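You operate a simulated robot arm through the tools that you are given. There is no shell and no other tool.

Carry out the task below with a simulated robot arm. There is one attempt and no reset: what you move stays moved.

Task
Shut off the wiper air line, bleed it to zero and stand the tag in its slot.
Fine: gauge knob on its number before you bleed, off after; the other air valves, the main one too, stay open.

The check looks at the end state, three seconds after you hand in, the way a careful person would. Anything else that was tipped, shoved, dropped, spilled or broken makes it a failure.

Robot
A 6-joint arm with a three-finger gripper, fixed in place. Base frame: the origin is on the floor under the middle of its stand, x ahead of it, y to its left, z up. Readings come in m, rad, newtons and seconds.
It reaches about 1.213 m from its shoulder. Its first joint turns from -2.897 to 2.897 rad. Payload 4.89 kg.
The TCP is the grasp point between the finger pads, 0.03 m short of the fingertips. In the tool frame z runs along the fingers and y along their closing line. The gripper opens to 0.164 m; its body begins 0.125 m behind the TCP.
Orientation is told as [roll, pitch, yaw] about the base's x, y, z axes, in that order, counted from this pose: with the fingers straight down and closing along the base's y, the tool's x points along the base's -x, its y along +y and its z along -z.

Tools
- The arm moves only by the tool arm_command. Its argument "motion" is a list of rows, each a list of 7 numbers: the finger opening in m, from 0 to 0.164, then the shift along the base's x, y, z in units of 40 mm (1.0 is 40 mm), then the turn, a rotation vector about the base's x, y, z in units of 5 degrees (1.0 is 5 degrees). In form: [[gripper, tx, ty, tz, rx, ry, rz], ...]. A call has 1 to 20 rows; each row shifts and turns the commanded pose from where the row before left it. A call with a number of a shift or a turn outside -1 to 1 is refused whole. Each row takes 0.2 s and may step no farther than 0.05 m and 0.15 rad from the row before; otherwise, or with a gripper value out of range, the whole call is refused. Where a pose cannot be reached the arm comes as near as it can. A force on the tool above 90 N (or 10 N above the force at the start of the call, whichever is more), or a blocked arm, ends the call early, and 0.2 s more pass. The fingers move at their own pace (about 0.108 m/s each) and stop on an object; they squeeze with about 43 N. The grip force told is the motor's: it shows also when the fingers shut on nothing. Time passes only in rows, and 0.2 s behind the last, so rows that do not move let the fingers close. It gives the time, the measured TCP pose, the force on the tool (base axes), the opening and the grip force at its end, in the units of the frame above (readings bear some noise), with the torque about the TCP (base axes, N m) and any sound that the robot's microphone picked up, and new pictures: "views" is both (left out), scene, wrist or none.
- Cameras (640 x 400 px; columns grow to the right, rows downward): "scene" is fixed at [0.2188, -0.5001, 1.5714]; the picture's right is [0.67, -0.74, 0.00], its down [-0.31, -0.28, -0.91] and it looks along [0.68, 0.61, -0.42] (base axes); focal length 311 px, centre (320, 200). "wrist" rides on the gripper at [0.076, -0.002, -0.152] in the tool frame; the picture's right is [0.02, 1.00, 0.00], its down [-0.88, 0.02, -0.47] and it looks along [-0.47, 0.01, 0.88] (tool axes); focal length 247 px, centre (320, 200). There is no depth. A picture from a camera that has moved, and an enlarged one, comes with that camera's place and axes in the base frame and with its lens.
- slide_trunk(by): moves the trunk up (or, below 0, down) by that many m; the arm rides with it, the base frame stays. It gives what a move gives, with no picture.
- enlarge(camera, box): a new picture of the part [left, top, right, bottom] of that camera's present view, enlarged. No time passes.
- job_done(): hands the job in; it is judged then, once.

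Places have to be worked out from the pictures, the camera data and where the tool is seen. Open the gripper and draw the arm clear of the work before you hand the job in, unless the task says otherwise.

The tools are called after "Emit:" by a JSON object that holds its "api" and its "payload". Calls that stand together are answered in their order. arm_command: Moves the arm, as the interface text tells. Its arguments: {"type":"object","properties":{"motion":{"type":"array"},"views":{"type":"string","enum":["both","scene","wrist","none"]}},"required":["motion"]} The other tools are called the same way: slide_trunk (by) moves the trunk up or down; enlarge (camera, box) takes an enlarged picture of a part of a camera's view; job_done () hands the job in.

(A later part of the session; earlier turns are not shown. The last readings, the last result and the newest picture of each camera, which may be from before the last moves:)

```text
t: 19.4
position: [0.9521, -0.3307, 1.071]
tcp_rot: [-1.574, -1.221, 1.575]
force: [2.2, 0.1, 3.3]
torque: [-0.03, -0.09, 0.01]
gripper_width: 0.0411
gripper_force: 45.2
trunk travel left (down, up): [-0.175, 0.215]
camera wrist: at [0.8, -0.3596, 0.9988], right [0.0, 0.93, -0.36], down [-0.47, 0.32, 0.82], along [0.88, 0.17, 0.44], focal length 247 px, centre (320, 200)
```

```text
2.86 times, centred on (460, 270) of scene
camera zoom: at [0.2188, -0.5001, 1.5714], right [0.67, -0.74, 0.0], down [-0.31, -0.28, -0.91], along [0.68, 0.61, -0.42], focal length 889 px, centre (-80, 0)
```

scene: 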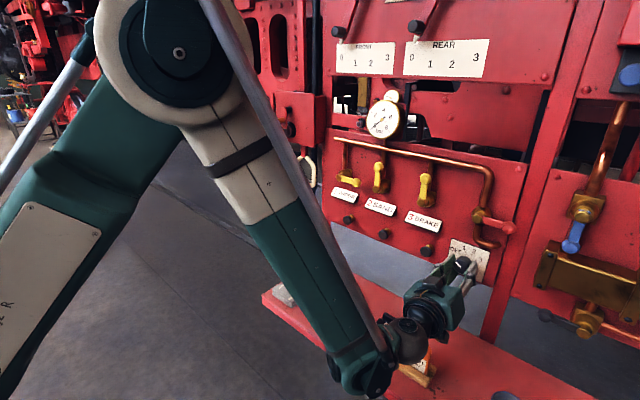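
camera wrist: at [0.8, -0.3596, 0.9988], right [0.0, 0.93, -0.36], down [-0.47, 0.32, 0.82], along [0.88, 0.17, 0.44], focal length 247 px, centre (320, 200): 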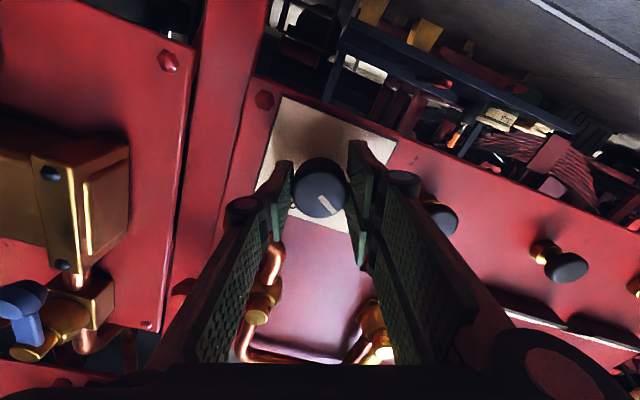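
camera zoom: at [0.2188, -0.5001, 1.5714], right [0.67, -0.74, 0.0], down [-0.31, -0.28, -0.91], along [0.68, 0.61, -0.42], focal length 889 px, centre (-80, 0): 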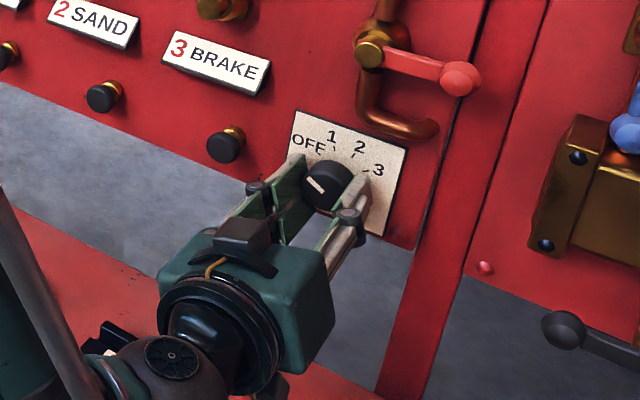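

The pads hold the knob (0.041 m wide). I turn clockwise as seen from the robot by 40° toward "1".

Emit:
{"api": "arm_command", "payload": {"motion": [[0.03, 0, 0, 0, 0.8, 0, 0], [0.03, 0, 0, 0, 0.8, 0, 0], [0.03, 0, 0, 0, 0.8, 0, 0], [0.03, 0, 0, 0, 0.8, 0, 0], [0.03, 0, 0, 0, 0.8, 0, 0], [0.03, 0, 0, 0, 0.8, 0, 0], [0.03, 0, 0, 0, 0.8, 0, 0], [0.03, 0, 0, 0, 0.8, 0, 0], [0.03, 0, 0, 0, 0.8, 0, 0], [0.03, 0, 0, 0, 0.8, 0, 0], [0.03, 0, 0, 0, 0, 0, 0]]}}

Emit:
{"api": "enlarge", "payload": {"camera": "wrist", "box": [160, 30, 480, 230]}}

Emit:
{"api": "enlarge", "payload": {"camera": "scene", "box": [380, 200, 540, 340]}}

Emit:
{"api": "enlarge", "payload": {"camera": "scene", "box": [340, 80, 440, 150]}}

```text
t: 21.8
position: [0.9545, -0.3293, 1.0716]
tcp_rot: [1.579, -1.223, -1.576]
force: [-10.1, 28.2, 10.3]
torque: [-0.21, -0.16, 0.68]
gripper_width: 0.0408
gripper_force: 44.7
trunk travel left (down, up): [-0.175, 0.215]
camera wrist: at [0.8015, -0.3046, 0.9984], right [0.0, 0.95, 0.32], down [-0.47, -0.28, 0.83], along [0.88, -0.15, 0.45], focal length 247 px, centre (320, 200)
```

scene: 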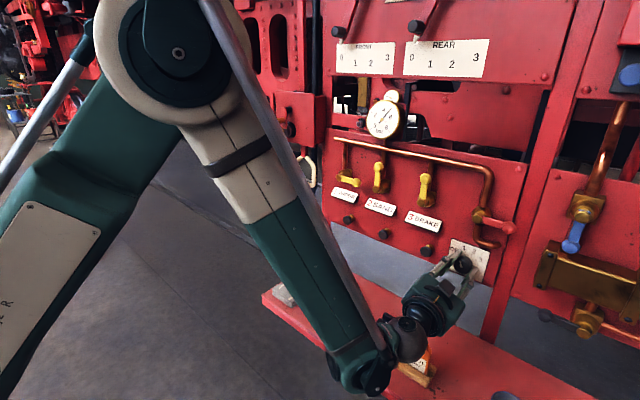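
wrist: 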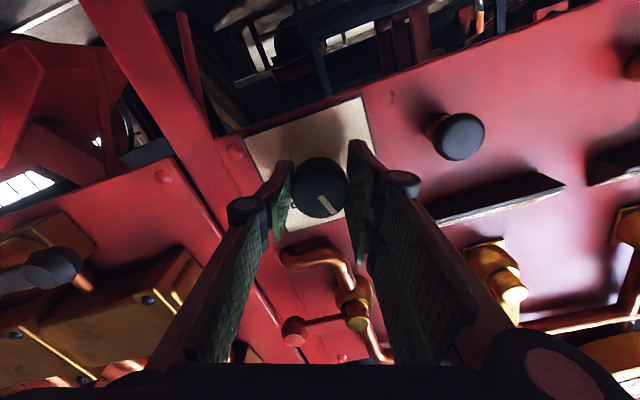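

```text
2.00 times, centred on (320, 130) of wrist
camera zoom: at [0.8015, -0.3046, 0.9984], right [0.0, 0.95, 0.32], down [-0.47, -0.28, 0.83], along [0.88, -0.15, 0.45], focal length 494 px, centre (320, 340)
```

zoom: 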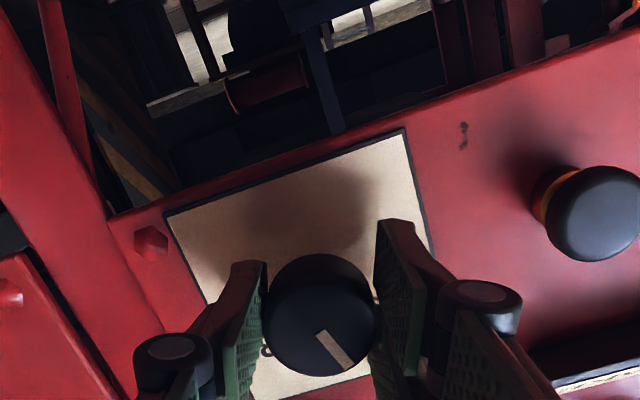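

```text
2.86 times, centred on (460, 270) of scene
camera zoom: at [0.2188, -0.5001, 1.5714], right [0.67, -0.74, 0.0], down [-0.31, -0.28, -0.91], along [0.68, 0.61, -0.42], focal length 889 px, centre (-80, 0)
```

zoom: 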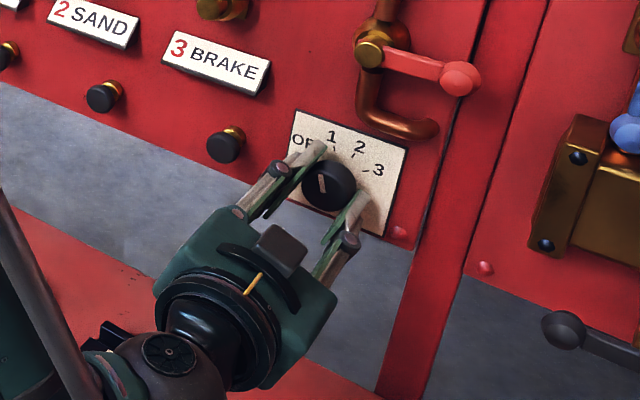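

```text
5.71 times, centred on (390, 115) of scene
camera zoom: at [0.2188, -0.5001, 1.5714], right [0.67, -0.74, 0.0], down [-0.31, -0.28, -0.91], along [0.68, 0.61, -0.42], focal length 1779 px, centre (-80, 686)
```

zoom: 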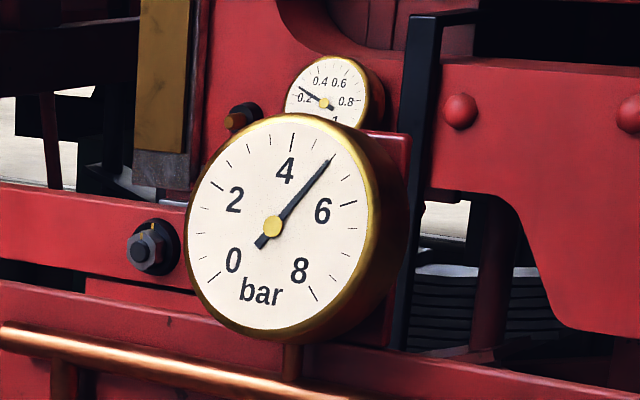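

The gauge now reads 5 bar on line 1 and the pointer has moved with the gripper. I release, back straight out, and check the pointer against the "1" mark.

Emit:
{"api": "arm_command", "payload": {"motion": [[0.05, 0, 0, 0, 0, 0, 0], [0.065, 0, 0, 0, 0, 0, 0], [0.065, -0.5, 0, 0, 0, 0, 0], [0.065, -0.9, 0, 0, 0, 0, 0], [0.065, -0.9, 0, 0, 0, 0, 0], [0.065, 0, 0, 0, 0, 0, 0]]}}

Emit:
{"api": "enlarge", "payload": {"camera": "wrist", "box": [220, 80, 420, 205]}}

Emit:
{"api": "enlarge", "payload": {"camera": "scene", "box": [420, 220, 520, 300]}}

Emit:
{"api": "enlarge", "payload": {"camera": "scene", "box": [340, 80, 440, 150]}}

```text
t: 23.2
position: [0.8635, -0.332, 1.0717]
tcp_rot: [1.574, -1.22, -1.573]
force: [0.6, 0.3, 0.3]
torque: [-0.01, -0.01, -0.08]
gripper_width: 0.065
gripper_force: 0.0
trunk travel left (down, up): [-0.175, 0.215]
camera wrist: at [0.7109, -0.3071, 0.9989], right [0.0, 0.95, 0.32], down [-0.47, -0.28, 0.83], along [0.88, -0.15, 0.45], focal length 247 px, centre (320, 200)
```

scene: 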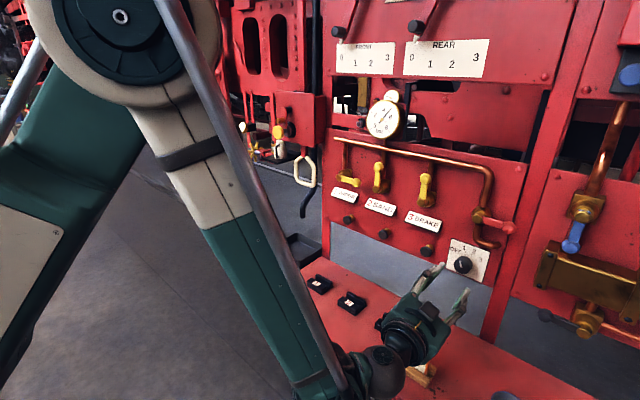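
wrist: 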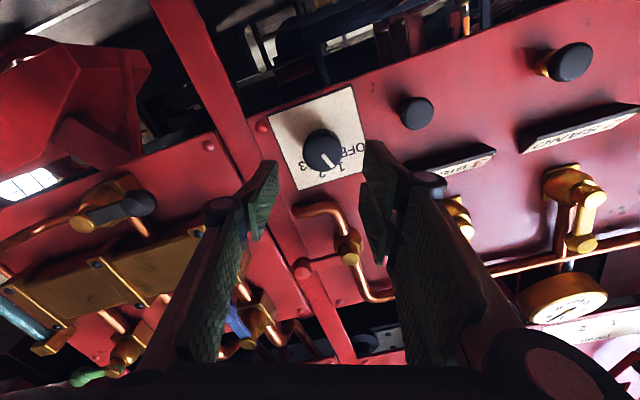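

```text
3.20 times, centred on (320, 142) of wrist
camera zoom: at [0.7109, -0.3071, 0.9989], right [0.0, 0.95, 0.32], down [-0.47, -0.28, 0.83], along [0.88, -0.15, 0.45], focal length 790 px, centre (320, 384)
```

zoom: 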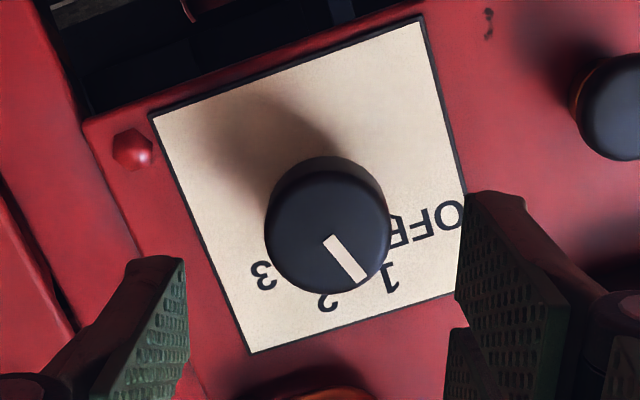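

```text
5.00 times, centred on (470, 260) of scene
camera zoom: at [0.2188, -0.5001, 1.5714], right [0.67, -0.74, 0.0], down [-0.31, -0.28, -0.91], along [0.68, 0.61, -0.42], focal length 1556 px, centre (-430, -100)
```

zoom: 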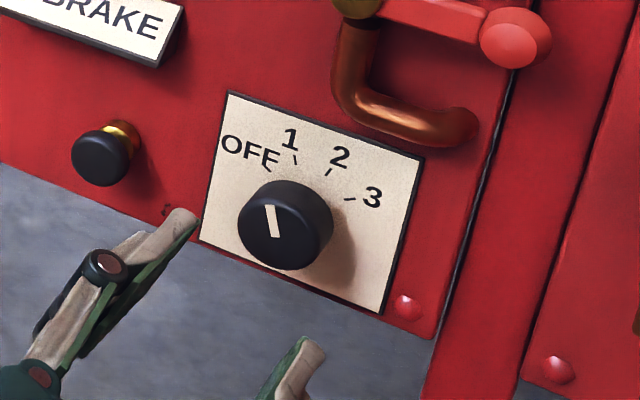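

```text
5.71 times, centred on (390, 115) of scene
camera zoom: at [0.2188, -0.5001, 1.5714], right [0.67, -0.74, 0.0], down [-0.31, -0.28, -0.91], along [0.68, 0.61, -0.42], focal length 1779 px, centre (-80, 686)
```

zoom: 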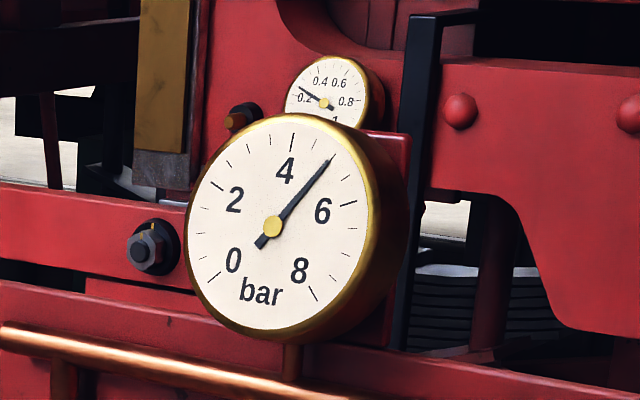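

The pointer sits about 20° left of upright, on the "1" mark, and the gauge holds 5 bar with the valve shut. Now I level the gripper again, close it and go in front of the wiper bleed button at about (0.98, 0.052, 1.06).

Emit:
{"api": "arm_command", "payload": {"motion": [[0.05, -0.3, 0.5, 0, -0.5, 0, 0], [0.03, 0, 0.87, 0, -0.5, 0, 0], [0.0, 0, 0.87, 0, -0.5, 0, 0], [0.0, 0, 0.87, 0, -0.5, 0, 0], [0.0, 0, 0.87, 0, -0.5, 0, 0], [0.0, 0, 0.87, 0, -0.5, 0, 0], [0.0, 0, 0.87, 0, -0.5, 0, 0], [0.0, 0, 0.87, 0, -0.5, 0, 0], [0.0, 0, 0.87, -0.1, 0, 0, 0], [0.0, 0, 0.87, -0.1, 0, 0, 0], [0.0, 0, 0.87, -0.05, 0, 0, 0], [0.0, 0, 0.4, 0, 0, 0, 0], [0.0, 0, 0, 0, 0, 0, 0]]}}

Emit:
{"api": "enlarge", "payload": {"camera": "wrist", "box": [200, 30, 440, 230]}}

Emit:
{"api": "enlarge", "payload": {"camera": "scene", "box": [320, 90, 520, 300]}}

```text
t: 26.0
position: [0.8714, 0.0471, 1.0939]
tcp_rot: [0.264, -1.57, -0.263]
force: [-0.4, 0.1, 0.3]
torque: [0.0, 0.02, -0.04]
gripper_width: 0.0
gripper_force: 43.1
out of reach, approached as far as the arm can: row 4, 5, 6, 7, 9, 10
trunk travel left (down, up): [-0.175, 0.215]
camera wrist: at [0.7182, 0.0458, 1.0174], right [0.0, 1.0, -0.02], down [-0.47, 0.02, 0.88], along [0.88, 0.01, 0.47], focal length 247 px, centre (320, 200)
```

scene: 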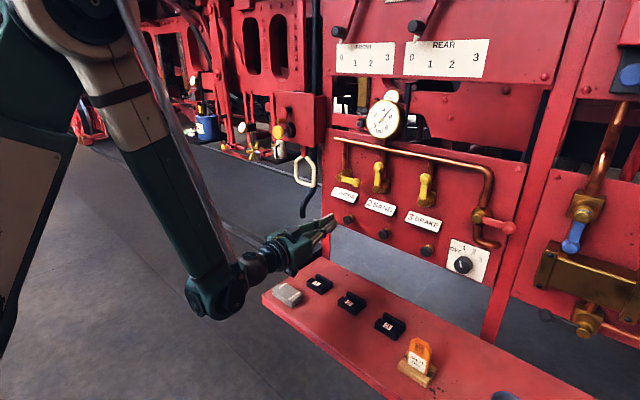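
wrist: 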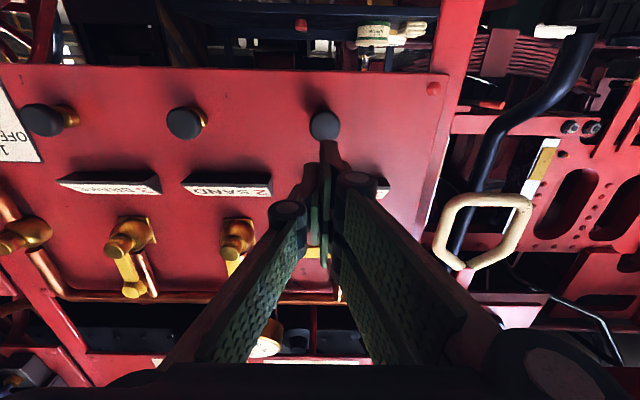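

```text
2.00 times, centred on (320, 130) of wrist
camera zoom: at [0.7182, 0.0458, 1.0174], right [0.0, 1.0, -0.02], down [-0.47, 0.02, 0.88], along [0.88, 0.01, 0.47], focal length 494 px, centre (320, 340)
```

zoom: 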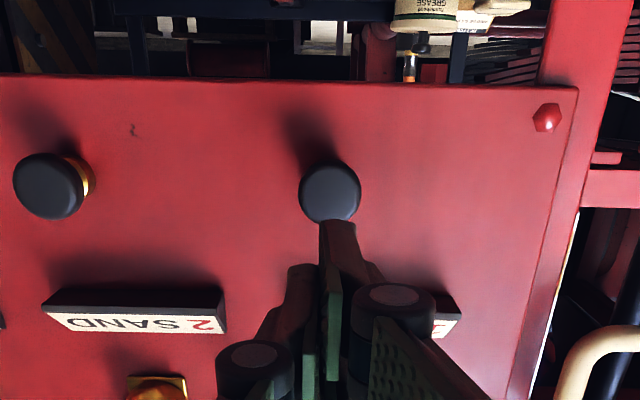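

```text
1.90 times, centred on (420, 195) of scene
camera zoom: at [0.2188, -0.5001, 1.5714], right [0.67, -0.74, 0.0], down [-0.31, -0.28, -0.91], along [0.68, 0.61, -0.42], focal length 593 px, centre (130, 210)
```

zoom: 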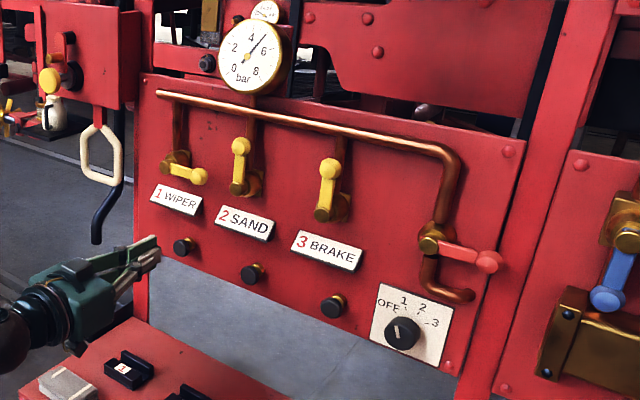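

The gauge still shows 5 bar and the selector mark sits at 1. The arm stopped about 3 cm too high (z 1.094 against a button at z≈1.066), so I lower the trunk by 28 mm instead.

Emit:
{"api": "slide_trunk", "payload": {"by": -0.028}}

Emit:
{"api": "arm_command", "payload": {"motion": [[0.0, 0, 0, 0, 0, 0, 0]]}}

Emit:
{"api": "enlarge", "payload": {"camera": "wrist", "box": [200, 30, 440, 230]}}

```text
t: 26.7
position: [0.8711, 0.0467, 1.0674]
tcp_rot: [0.547, -1.57, -0.547]
force: [0.2, 0.3, 0.9]
torque: [0.0, 0.03, 0.02]
gripper_width: 0.0
gripper_force: 42.9
trunk travel left (down, up): [-0.147, 0.243]
```

```text
t: 27.1
position: [0.8707, 0.0477, 1.0656]
tcp_rot: [0.592, -1.57, -0.592]
force: [0.5, -0.4, 0.4]
torque: [0.02, -0.03, 0.0]
gripper_width: 0.0002
gripper_force: 43.0
trunk travel left (down, up): [-0.147, 0.243]
camera wrist: at [0.7182, 0.0456, 0.9895], right [0.0, 1.0, -0.02], down [-0.47, 0.02, 0.88], along [0.88, 0.01, 0.47], focal length 247 px, centre (320, 200)
```

scene: 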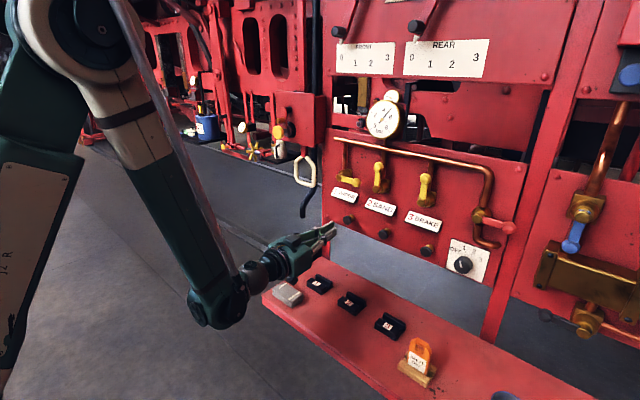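
wrist: 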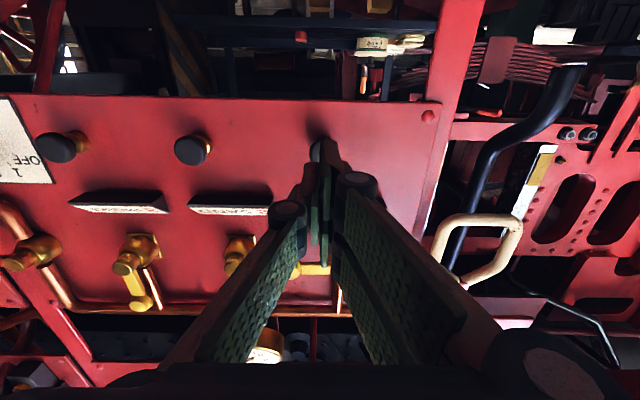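

```text
2.00 times, centred on (320, 130) of wrist
camera zoom: at [0.7182, 0.0456, 0.9895], right [0.0, 1.0, -0.02], down [-0.47, 0.02, 0.88], along [0.88, 0.01, 0.47], focal length 494 px, centre (320, 340)
```

zoom: 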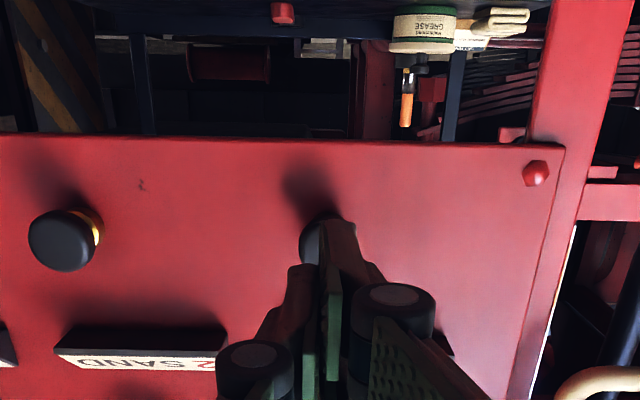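

The fingertips are in line with the button. I advance close to it, then in small steps until I feel contact.

Emit:
{"api": "arm_command", "payload": {"motion": [[0.0, 0.6, 0.1, 0, 0, 0, 0], [0.0, 0.6, 0, 0, 0, 0, 0], [0.0, 0.2, 0, 0, 0, 0, 0], [0.0, 0.15, 0, 0, 0, 0, 0], [0.0, 0.1, 0, 0, 0, 0, 0], [0.0, 0, 0, 0, 0, 0, 0]]}}

Emit:
{"api": "enlarge", "payload": {"camera": "wrist", "box": [200, 30, 440, 230]}}

Emit:
{"api": "enlarge", "payload": {"camera": "scene", "box": [290, 170, 430, 290]}}

```text
t: 28.5
position: [0.9354, 0.053, 1.0663]
tcp_rot: [0.328, -1.57, -0.326]
force: [0.9, 0.2, 0.4]
torque: [0.01, -0.01, 0.0]
gripper_width: 0.0001
gripper_force: 43.1
trunk travel left (down, up): [-0.147, 0.243]
camera wrist: at [0.7832, 0.0509, 0.9897], right [0.0, 1.0, -0.02], down [-0.47, 0.02, 0.88], along [0.88, 0.01, 0.47], focal length 247 px, centre (320, 200)
```

scene: 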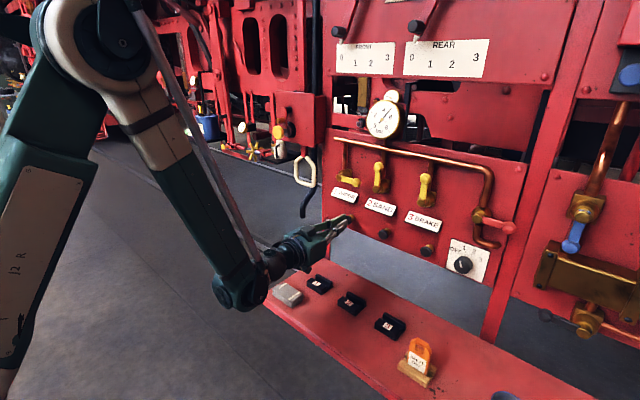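
wrist: 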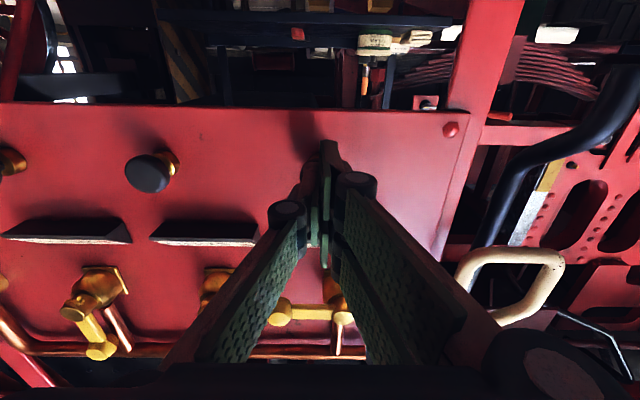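

```text
2.00 times, centred on (320, 130) of wrist
camera zoom: at [0.7832, 0.0509, 0.9897], right [0.0, 1.0, -0.02], down [-0.47, 0.02, 0.88], along [0.88, 0.01, 0.47], focal length 494 px, centre (320, 340)
```

zoom: 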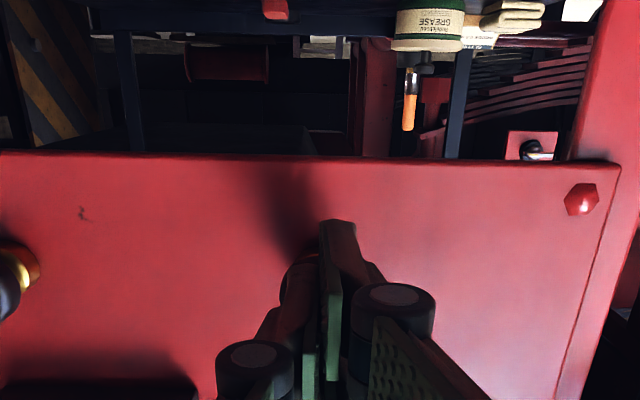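

```text
3.33 times, centred on (360, 230) of scene
camera zoom: at [0.2188, -0.5001, 1.5714], right [0.67, -0.74, 0.0], down [-0.31, -0.28, -0.91], along [0.68, 0.61, -0.42], focal length 1038 px, centre (187, 100)
```

zoom: 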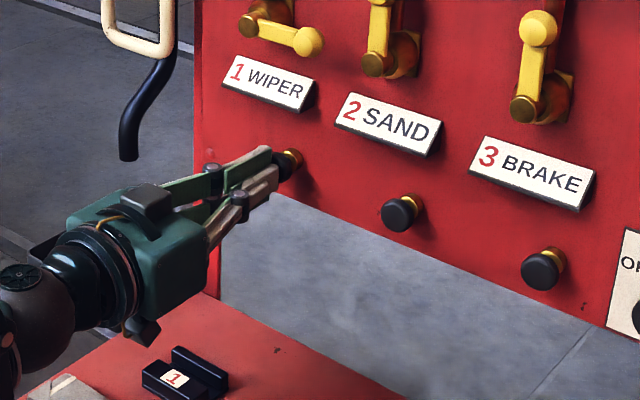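

The fingertips sit just in front of the cap with no contact yet. I push on in 4 mm steps.

Emit:
{"api": "arm_command", "payload": {"motion": [[0.0, 0.1, 0, 0, 0, 0, 0], [0.0, 0.1, 0, 0, 0, 0, 0], [0.0, 0.1, 0, 0, 0, 0, 0], [0.0, 0.1, 0, 0, 0, 0, 0], [0.0, 0, 0, 0, 0, 0, 0]]}}

Emit:
{"api": "enlarge", "payload": {"camera": "scene", "box": [290, 80, 430, 250]}}

```text
t: 29.9
position: [0.948, 0.0515, 1.0681]
tcp_rot: [-3.111, -1.569, 3.111]
force: [-44.7, 0.3, -10.0]
torque: [-0.07, 0.19, 0.01]
gripper_width: 0.0061
gripper_force: 45.2
trunk travel left (down, up): [-0.147, 0.243]
heard: click
stopped in row 5: the force on the tool passed its limit at 92 N (the readings are from after the stop); the commanded pose is now the measured one
camera wrist: at [0.7959, 0.0501, 0.9913], right [0.0, 1.0, -0.02], down [-0.47, 0.02, 0.88], along [0.88, 0.01, 0.47], focal length 247 px, centre (320, 200)
```

scene: 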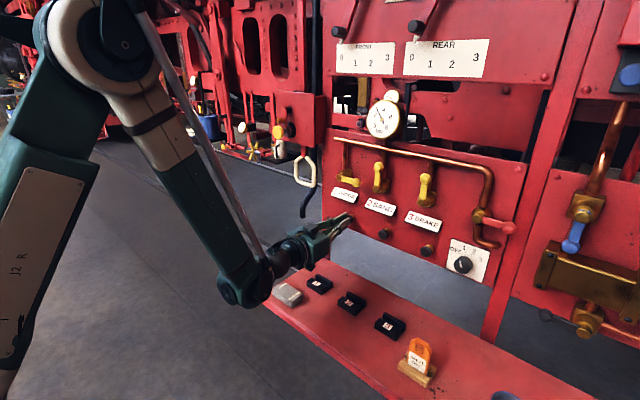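
wrist: 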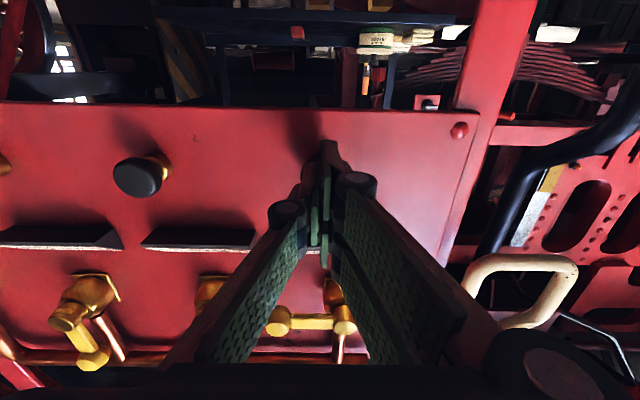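

```text
2.35 times, centred on (360, 165) of scene
camera zoom: at [0.2188, -0.5001, 1.5714], right [0.67, -0.74, 0.0], down [-0.31, -0.28, -0.91], along [0.68, 0.61, -0.42], focal length 732 px, centre (226, 282)
```

zoom: 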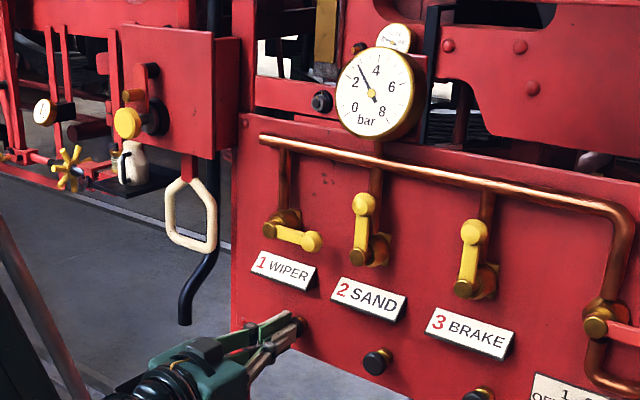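

A click was heard, and the gauge is falling (about 3 bar). I hold the button where it is and watch.

Emit:
{"api": "arm_command", "payload": {"motion": [[0.0, 0, 0, 0, 0, 0, 0], [0.0, 0, 0, 0, 0, 0, 0], [0.0, 0, 0, 0, 0, 0, 0], [0.0, 0, 0, 0, 0, 0, 0], [0.0, 0, 0, 0, 0, 0, 0]]}}

Emit:
{"api": "enlarge", "payload": {"camera": "scene", "box": [290, 80, 430, 250]}}

```text
t: 31.1
position: [0.9487, 0.0513, 1.068]
tcp_rot: [2.893, -1.57, -2.892]
force: [-68.9, 0.2, -20.4]
torque: [0.02, 0.38, 0.04]
gripper_width: 0.0059
gripper_force: 44.9
trunk travel left (down, up): [-0.147, 0.243]
camera wrist: at [0.7967, 0.0501, 0.9913], right [0.0, 1.0, -0.02], down [-0.47, 0.02, 0.88], along [0.88, 0.01, 0.47], focal length 247 px, centre (320, 200)
```

scene: 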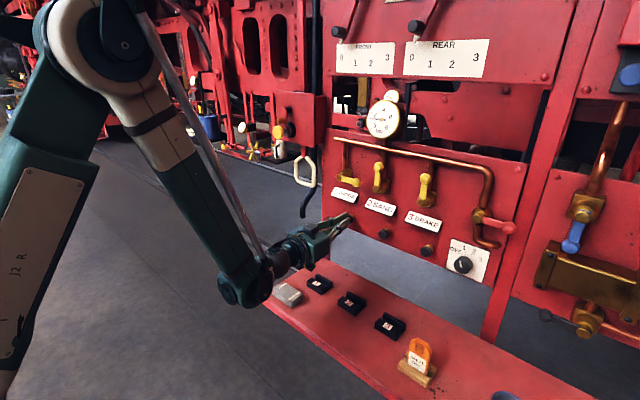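
wrist: 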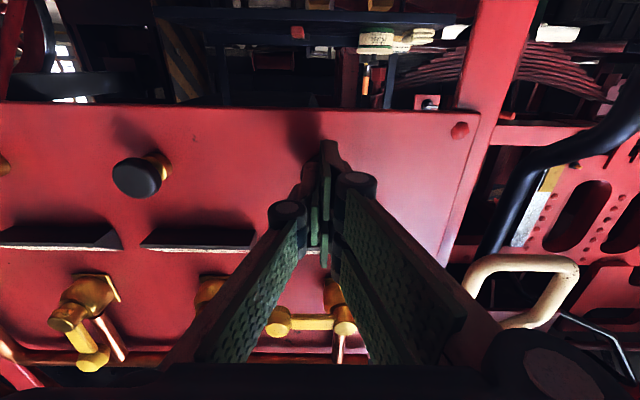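

```text
2.35 times, centred on (360, 165) of scene
camera zoom: at [0.2188, -0.5001, 1.5714], right [0.67, -0.74, 0.0], down [-0.31, -0.28, -0.91], along [0.68, 0.61, -0.42], focal length 732 px, centre (226, 282)
```

zoom: 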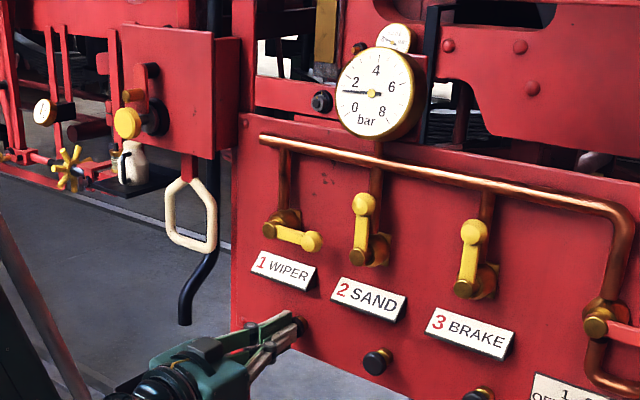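

It's down to about 1.6 bar and still falling. I keep holding.

Emit:
{"api": "arm_command", "payload": {"motion": [[0.0, 0, 0, 0, 0, 0, 0], [0.0, 0, 0, 0, 0, 0, 0], [0.0, 0, 0, 0, 0, 0, 0], [0.0, 0, 0, 0, 0, 0, 0], [0.0, 0, 0, 0, 0, 0, 0], [0.0, 0, 0, 0, 0, 0, 0], [0.0, 0, 0, 0, 0, 0, 0], [0.0, 0, 0, 0, 0, 0, 0], [0.0, 0, 0, 0, 0, 0, 0], [0.0, 0, 0, 0, 0, 0, 0], [0.0, 0, 0, 0, 0, 0, 0], [0.0, 0, 0, 0, 0, 0, 0]], "views": "scene"}}

Emit:
{"api": "enlarge", "payload": {"camera": "scene", "box": [340, 80, 440, 150]}}

```text
t: 33.7
position: [0.9494, 0.0514, 1.0675]
tcp_rot: [2.987, -1.569, -2.987]
force: [-71.3, 0.4, -18.2]
torque: [0.02, 0.35, 0.04]
gripper_width: 0.0064
gripper_force: 45.3
trunk travel left (down, up): [-0.147, 0.243]
```

scene: 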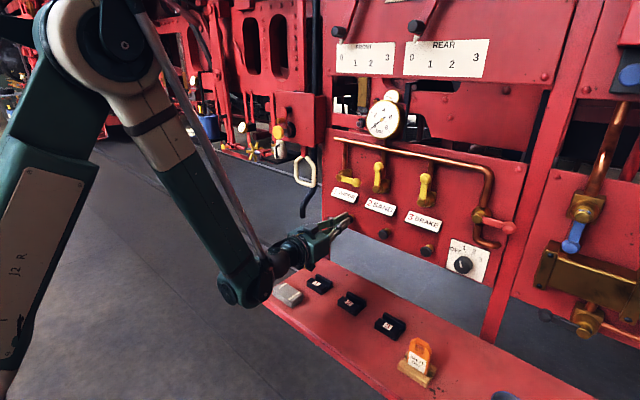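

```text
5.71 times, centred on (390, 115) of scene
camera zoom: at [0.2188, -0.5001, 1.5714], right [0.67, -0.74, 0.0], down [-0.31, -0.28, -0.91], along [0.68, 0.61, -0.42], focal length 1779 px, centre (-80, 686)
```

zoom: 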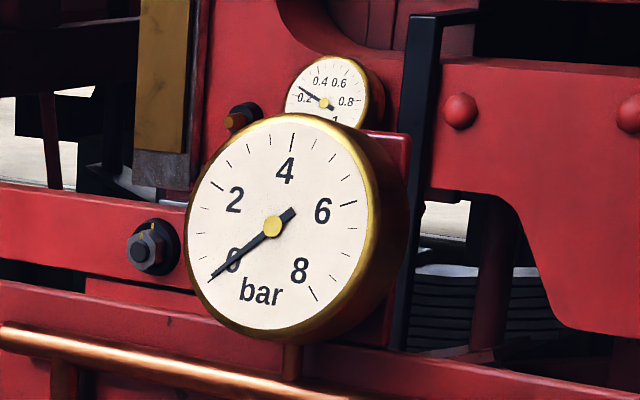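

The needle is at about zero. I hold a few seconds longer to be sure it has bled fully.

Emit:
{"api": "arm_command", "payload": {"motion": [[0.0, 0, 0, 0, 0, 0, 0], [0.0, 0, 0, 0, 0, 0, 0], [0.0, 0, 0, 0, 0, 0, 0], [0.0, 0, 0, 0, 0, 0, 0], [0.0, 0, 0, 0, 0, 0, 0], [0.0, 0, 0, 0, 0, 0, 0], [0.0, 0, 0, 0, 0, 0, 0], [0.0, 0, 0, 0, 0, 0, 0], [0.0, 0, 0, 0, 0, 0, 0], [0.0, 0, 0, 0, 0, 0, 0], [0.0, 0, 0, 0, 0, 0, 0], [0.0, 0, 0, 0, 0, 0, 0], [0.0, 0, 0, 0, 0, 0, 0], [0.0, 0, 0, 0, 0, 0, 0], [0.0, 0, 0, 0, 0, 0, 0], [0.0, 0, 0, 0, 0, 0, 0], [0.0, 0, 0, 0, 0, 0, 0], [0.0, 0, 0, 0, 0, 0, 0]], "views": "scene"}}

Emit:
{"api": "enlarge", "payload": {"camera": "scene", "box": [340, 80, 440, 150]}}

```text
t: 37.5
position: [0.9487, 0.0512, 1.0691]
tcp_rot: [2.983, -1.571, -2.982]
force: [-66.1, -0.3, -8.7]
torque: [-0.04, 0.11, -0.01]
gripper_width: 0.0059
gripper_force: 44.9
trunk travel left (down, up): [-0.147, 0.243]
```

scene: 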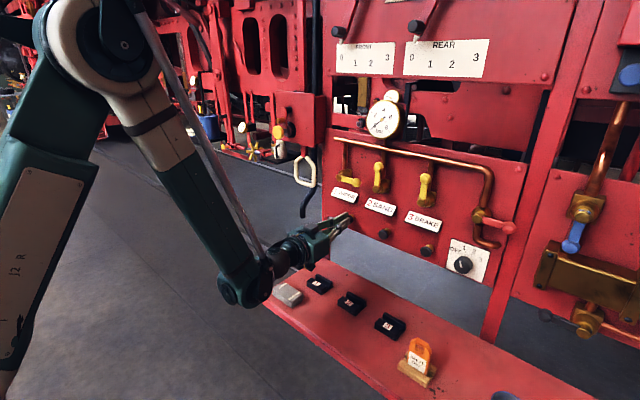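

```text
5.71 times, centred on (390, 115) of scene
camera zoom: at [0.2188, -0.5001, 1.5714], right [0.67, -0.74, 0.0], down [-0.31, -0.28, -0.91], along [0.68, 0.61, -0.42], focal length 1779 px, centre (-80, 686)
```

zoom: 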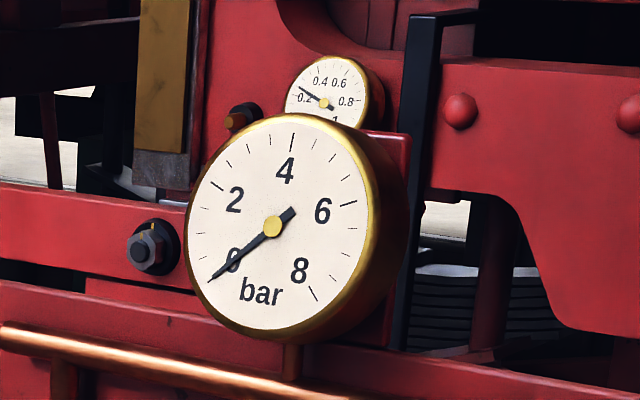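

Zero and steady. I release the button, back off, open the fingers part way and head back to the selector knob.

Emit:
{"api": "arm_command", "payload": {"motion": [[0.0, -0.3, 0, 0, 0, 0, 0], [0.0, -0.8, 0, 0, 0, 0, 0], [0.0, -0.9, 0, 0, 0, 0, 0], [0.0, 0, -0.6, 0, 0, 0, 0], [0.02, 0, -0.9, 0, 0, 0, 0], [0.04, 0, -0.9, 0, 0, 0, 0], [0.065, 0, -0.9, 0, 0, 0, 0], [0.065, 0, -0.9, 0, 0, 0, 0], [0.065, 0, -0.9, 0, 0, 0, 0], [0.065, 0, -0.9, 0, 0, 0, 0], [0.065, 0, -0.9, 0, 0, 0, 0], [0.065, 0, -0.9, 0, 0, 0, 0], [0.065, 0, -0.9, 0, 0, 0, 0], [0.065, 0, -0.87, 0, 0, 0, 0], [0.065, 0, 0, 0, 0, 0, 0]]}}

Emit:
{"api": "enlarge", "payload": {"camera": "wrist", "box": [200, 30, 440, 230]}}

Emit:
{"api": "enlarge", "payload": {"camera": "scene", "box": [320, 80, 500, 250]}}

```text
t: 40.7
position: [0.8719, -0.3315, 1.066]
tcp_rot: [0.333, -1.571, -0.331]
force: [0.3, 0.1, 0.5]
torque: [0.03, 0.0, -0.06]
gripper_width: 0.0647
gripper_force: 0.0
trunk travel left (down, up): [-0.147, 0.243]
camera wrist: at [0.718, -0.3332, 0.9895], right [0.0, 1.0, -0.02], down [-0.47, 0.02, 0.88], along [0.88, 0.01, 0.47], focal length 247 px, centre (320, 200)
```

scene: 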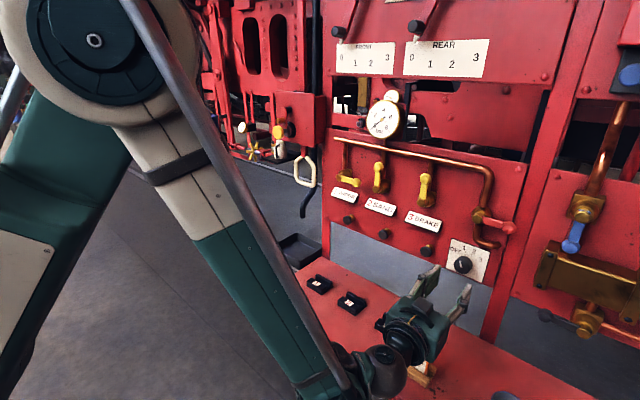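
wrist: 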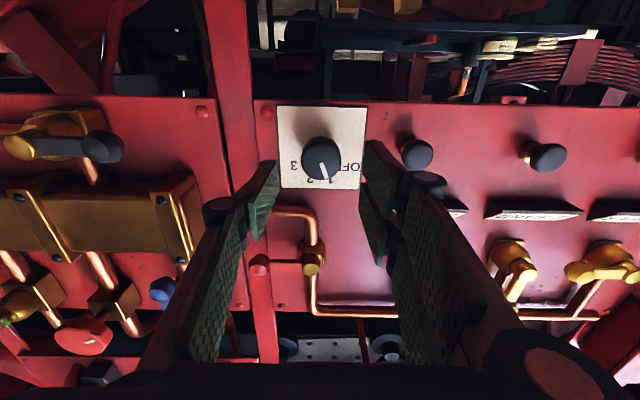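

```text
2.00 times, centred on (320, 130) of wrist
camera zoom: at [0.718, -0.3332, 0.9895], right [0.0, 1.0, -0.02], down [-0.47, 0.02, 0.88], along [0.88, 0.01, 0.47], focal length 494 px, centre (320, 340)
```

zoom: 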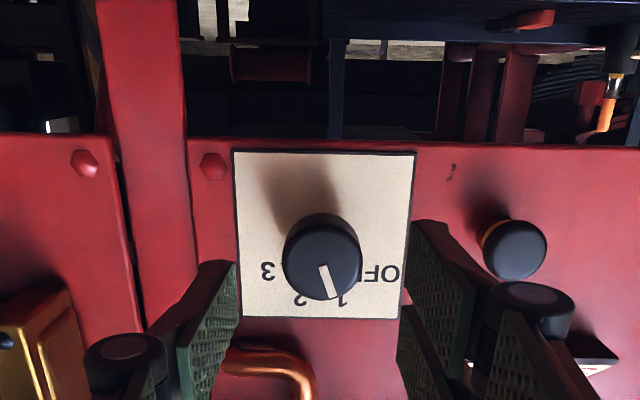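

```text
2.35 times, centred on (410, 165) of scene
camera zoom: at [0.2188, -0.5001, 1.5714], right [0.67, -0.74, 0.0], down [-0.31, -0.28, -0.91], along [0.68, 0.61, -0.42], focal length 732 px, centre (108, 282)
```

zoom: 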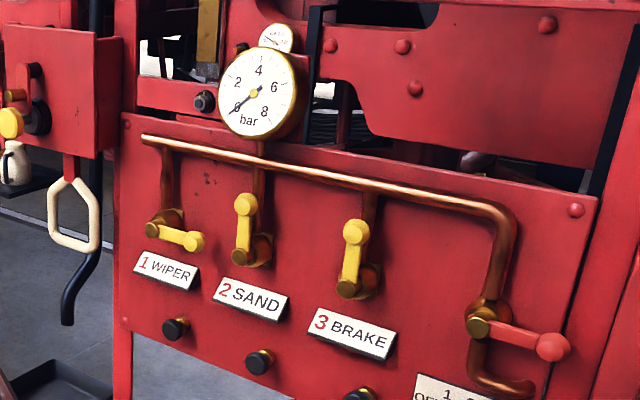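

The gauge stays at zero with the line shut. The knob is at (0.963, -0.3305, 1.072), pointer on 1; I pre-turn the gripper +20°, advance and grip it again.

Emit:
{"api": "arm_command", "payload": {"motion": [[0.065, 0, 0.02, 0.15, 0.8, 0, 0], [0.065, 0, 0, 0, 0.8, 0, 0], [0.065, 0, 0, 0, 0.8, 0, 0], [0.065, 0, 0, 0, 0.8, 0, 0], [0.065, 0, 0, 0, 0.8, 0, 0], [0.065, 0, 0, 0, 0, 0, 0]]}}

Emit:
{"api": "enlarge", "payload": {"camera": "wrist", "box": [220, 80, 420, 205]}}

```text
t: 42.1
position: [0.8709, -0.3302, 1.0725]
tcp_rot: [1.572, -1.22, -1.569]
force: [-0.5, 0.1, -0.1]
torque: [-0.01, 0.02, -0.03]
gripper_width: 0.0653
gripper_force: 0.0
trunk travel left (down, up): [-0.147, 0.243]
camera wrist: at [0.7181, -0.3056, 0.9998], right [0.0, 0.95, 0.32], down [-0.47, -0.28, 0.83], along [0.88, -0.15, 0.45], focal length 247 px, centre (320, 200)
```

scene: 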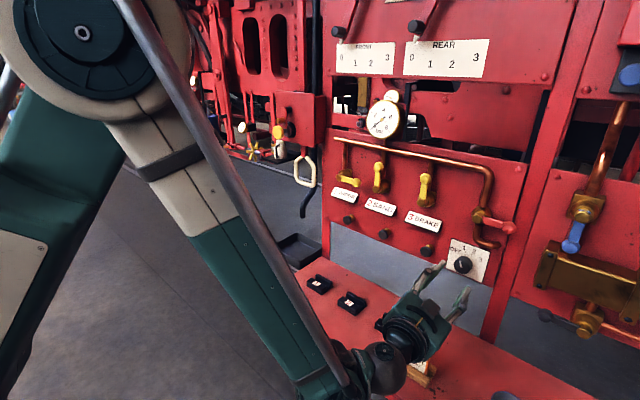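
wrist: 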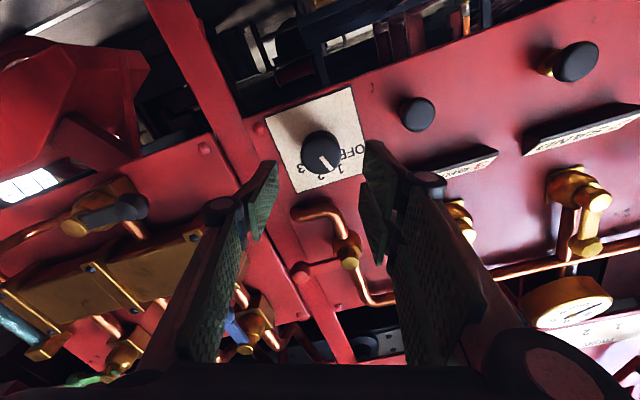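

```text
3.20 times, centred on (320, 142) of wrist
camera zoom: at [0.7181, -0.3056, 0.9998], right [0.0, 0.95, 0.32], down [-0.47, -0.28, 0.83], along [0.88, -0.15, 0.45], focal length 790 px, centre (320, 384)
```

zoom: 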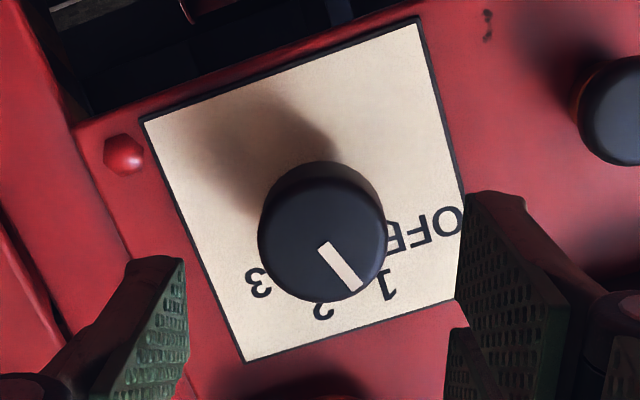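

The knob is centred. I advance, grip, and turn it back counter-clockwise by about 41° to OFF.

Emit:
{"api": "arm_command", "payload": {"motion": [[0.065, 0.68, 0, 0, 0, 0, 0], [0.065, 0.68, 0, 0, 0, 0, 0], [0.065, 0.68, 0, 0, 0, 0, 0], [0.055, 0, 0, 0, 0, 0, 0], [0.045, 0, 0, 0, 0, 0, 0], [0.035, 0, 0, 0, 0, 0, 0], [0.03, 0, 0, 0, 0, 0, 0], [0.03, 0, 0, 0, 0, 0, 0]]}}

Emit:
{"api": "enlarge", "payload": {"camera": "wrist", "box": [220, 80, 420, 205]}}

```text
t: 43.9
position: [0.9536, -0.3307, 1.0767]
tcp_rot: [1.57, -1.22, -1.572]
force: [3.9, -6.5, 4.6]
torque: [-0.04, -0.17, -0.29]
gripper_width: 0.0407
gripper_force: 45.5
trunk travel left (down, up): [-0.147, 0.243]
camera wrist: at [0.8001, -0.3059, 1.0027], right [0.0, 0.95, 0.32], down [-0.47, -0.28, 0.83], along [0.88, -0.15, 0.45], focal length 247 px, centre (320, 200)
```

scene: 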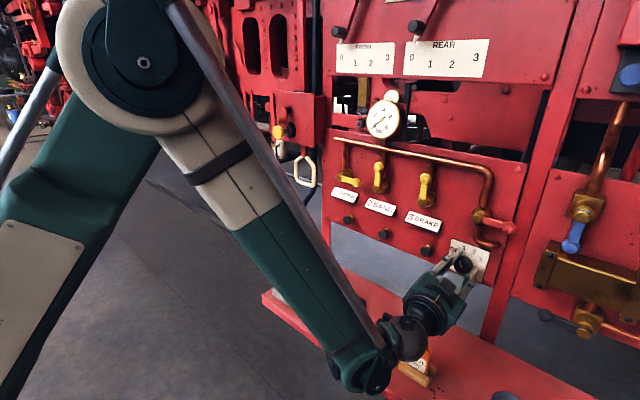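
wrist: 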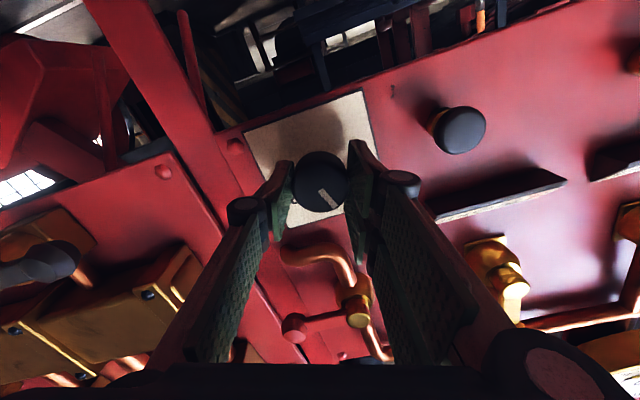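

```text
3.20 times, centred on (320, 142) of wrist
camera zoom: at [0.8001, -0.3059, 1.0027], right [0.0, 0.95, 0.32], down [-0.47, -0.28, 0.83], along [0.88, -0.15, 0.45], focal length 790 px, centre (320, 384)
```

zoom: 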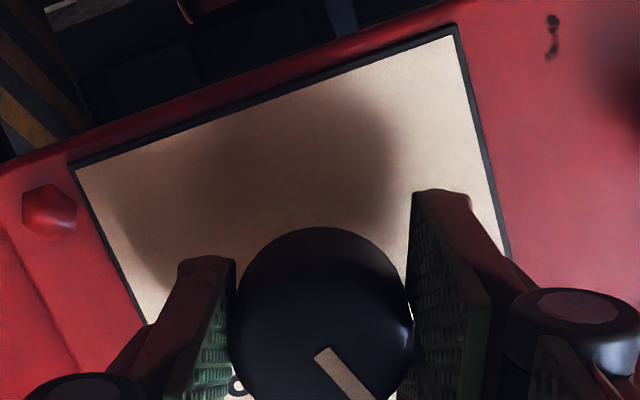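

Gripped at 0.041 m. Now I turn back to OFF.

Emit:
{"api": "arm_command", "payload": {"motion": [[0.03, 0, 0, -0.03, -0.82, 0, 0], [0.03, 0, 0, -0.03, -0.82, 0, 0], [0.03, 0, 0, -0.03, -0.82, 0, 0], [0.03, 0, 0, 0, -0.82, 0, 0], [0.03, 0, 0, 0, -0.82, 0, 0], [0.03, 0, 0, 0, -0.82, 0, 0], [0.03, 0, 0, 0, -0.82, 0, 0], [0.03, 0, 0, 0, -0.82, 0, 0], [0.03, 0, 0, 0, -0.82, 0, 0], [0.03, 0, 0, 0, -0.82, 0, 0], [0.03, 0, 0, 0, 0, 0, 0]]}}

Emit:
{"api": "enlarge", "payload": {"camera": "wrist", "box": [220, 80, 420, 205]}}

Emit:
{"api": "enlarge", "payload": {"camera": "scene", "box": [420, 220, 520, 300]}}

```text
t: 46.3
position: [0.9503, -0.3323, 1.07]
tcp_rot: [-1.572, -1.204, 1.571]
force: [-38.3, -17.2, 0.0]
torque: [0.01, -0.18, -0.54]
gripper_width: 0.0411
gripper_force: 44.6
trunk travel left (down, up): [-0.147, 0.243]
camera wrist: at [0.7989, -0.3609, 0.9983], right [0.0, 0.93, -0.38], down [-0.47, 0.33, 0.82], along [0.88, 0.18, 0.44], focal length 247 px, centre (320, 200)
```

scene: 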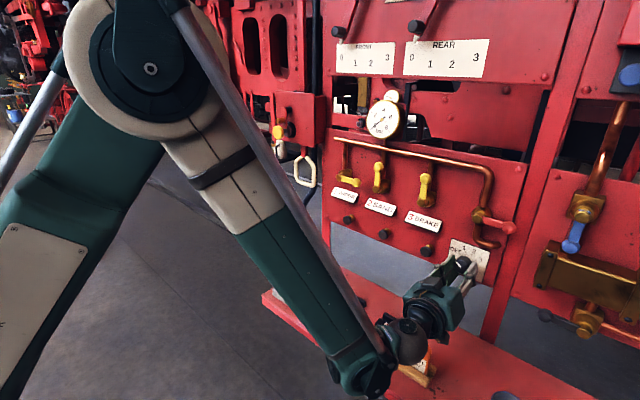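
wrist: 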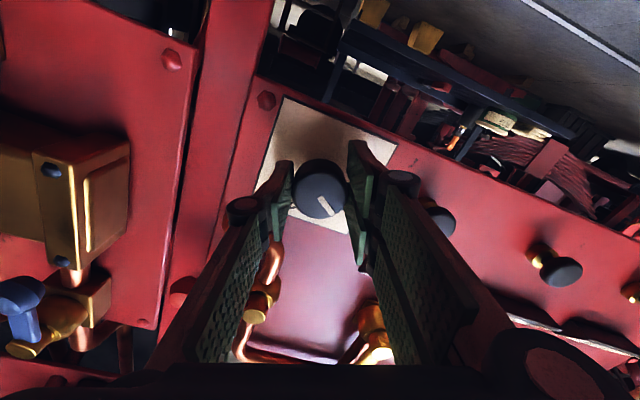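

```text
3.20 times, centred on (320, 142) of wrist
camera zoom: at [0.7989, -0.3609, 0.9983], right [0.0, 0.93, -0.38], down [-0.47, 0.33, 0.82], along [0.88, 0.18, 0.44], focal length 790 px, centre (320, 384)
```

zoom: 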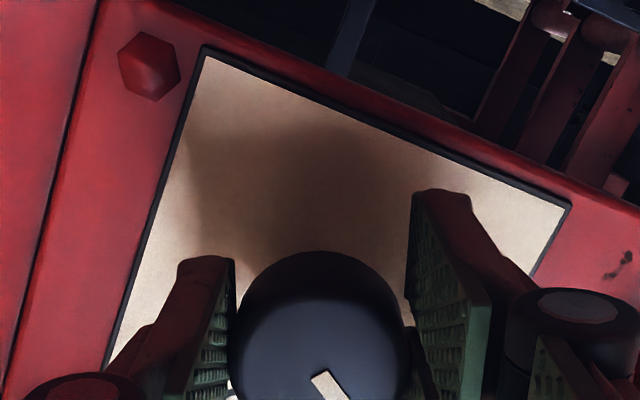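

```text
5.00 times, centred on (470, 260) of scene
camera zoom: at [0.2188, -0.5001, 1.5714], right [0.67, -0.74, 0.0], down [-0.31, -0.28, -0.91], along [0.68, 0.61, -0.42], focal length 1556 px, centre (-430, -100)
```

zoom: 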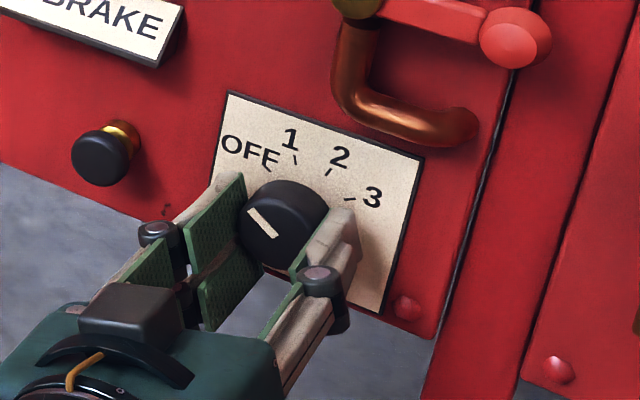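

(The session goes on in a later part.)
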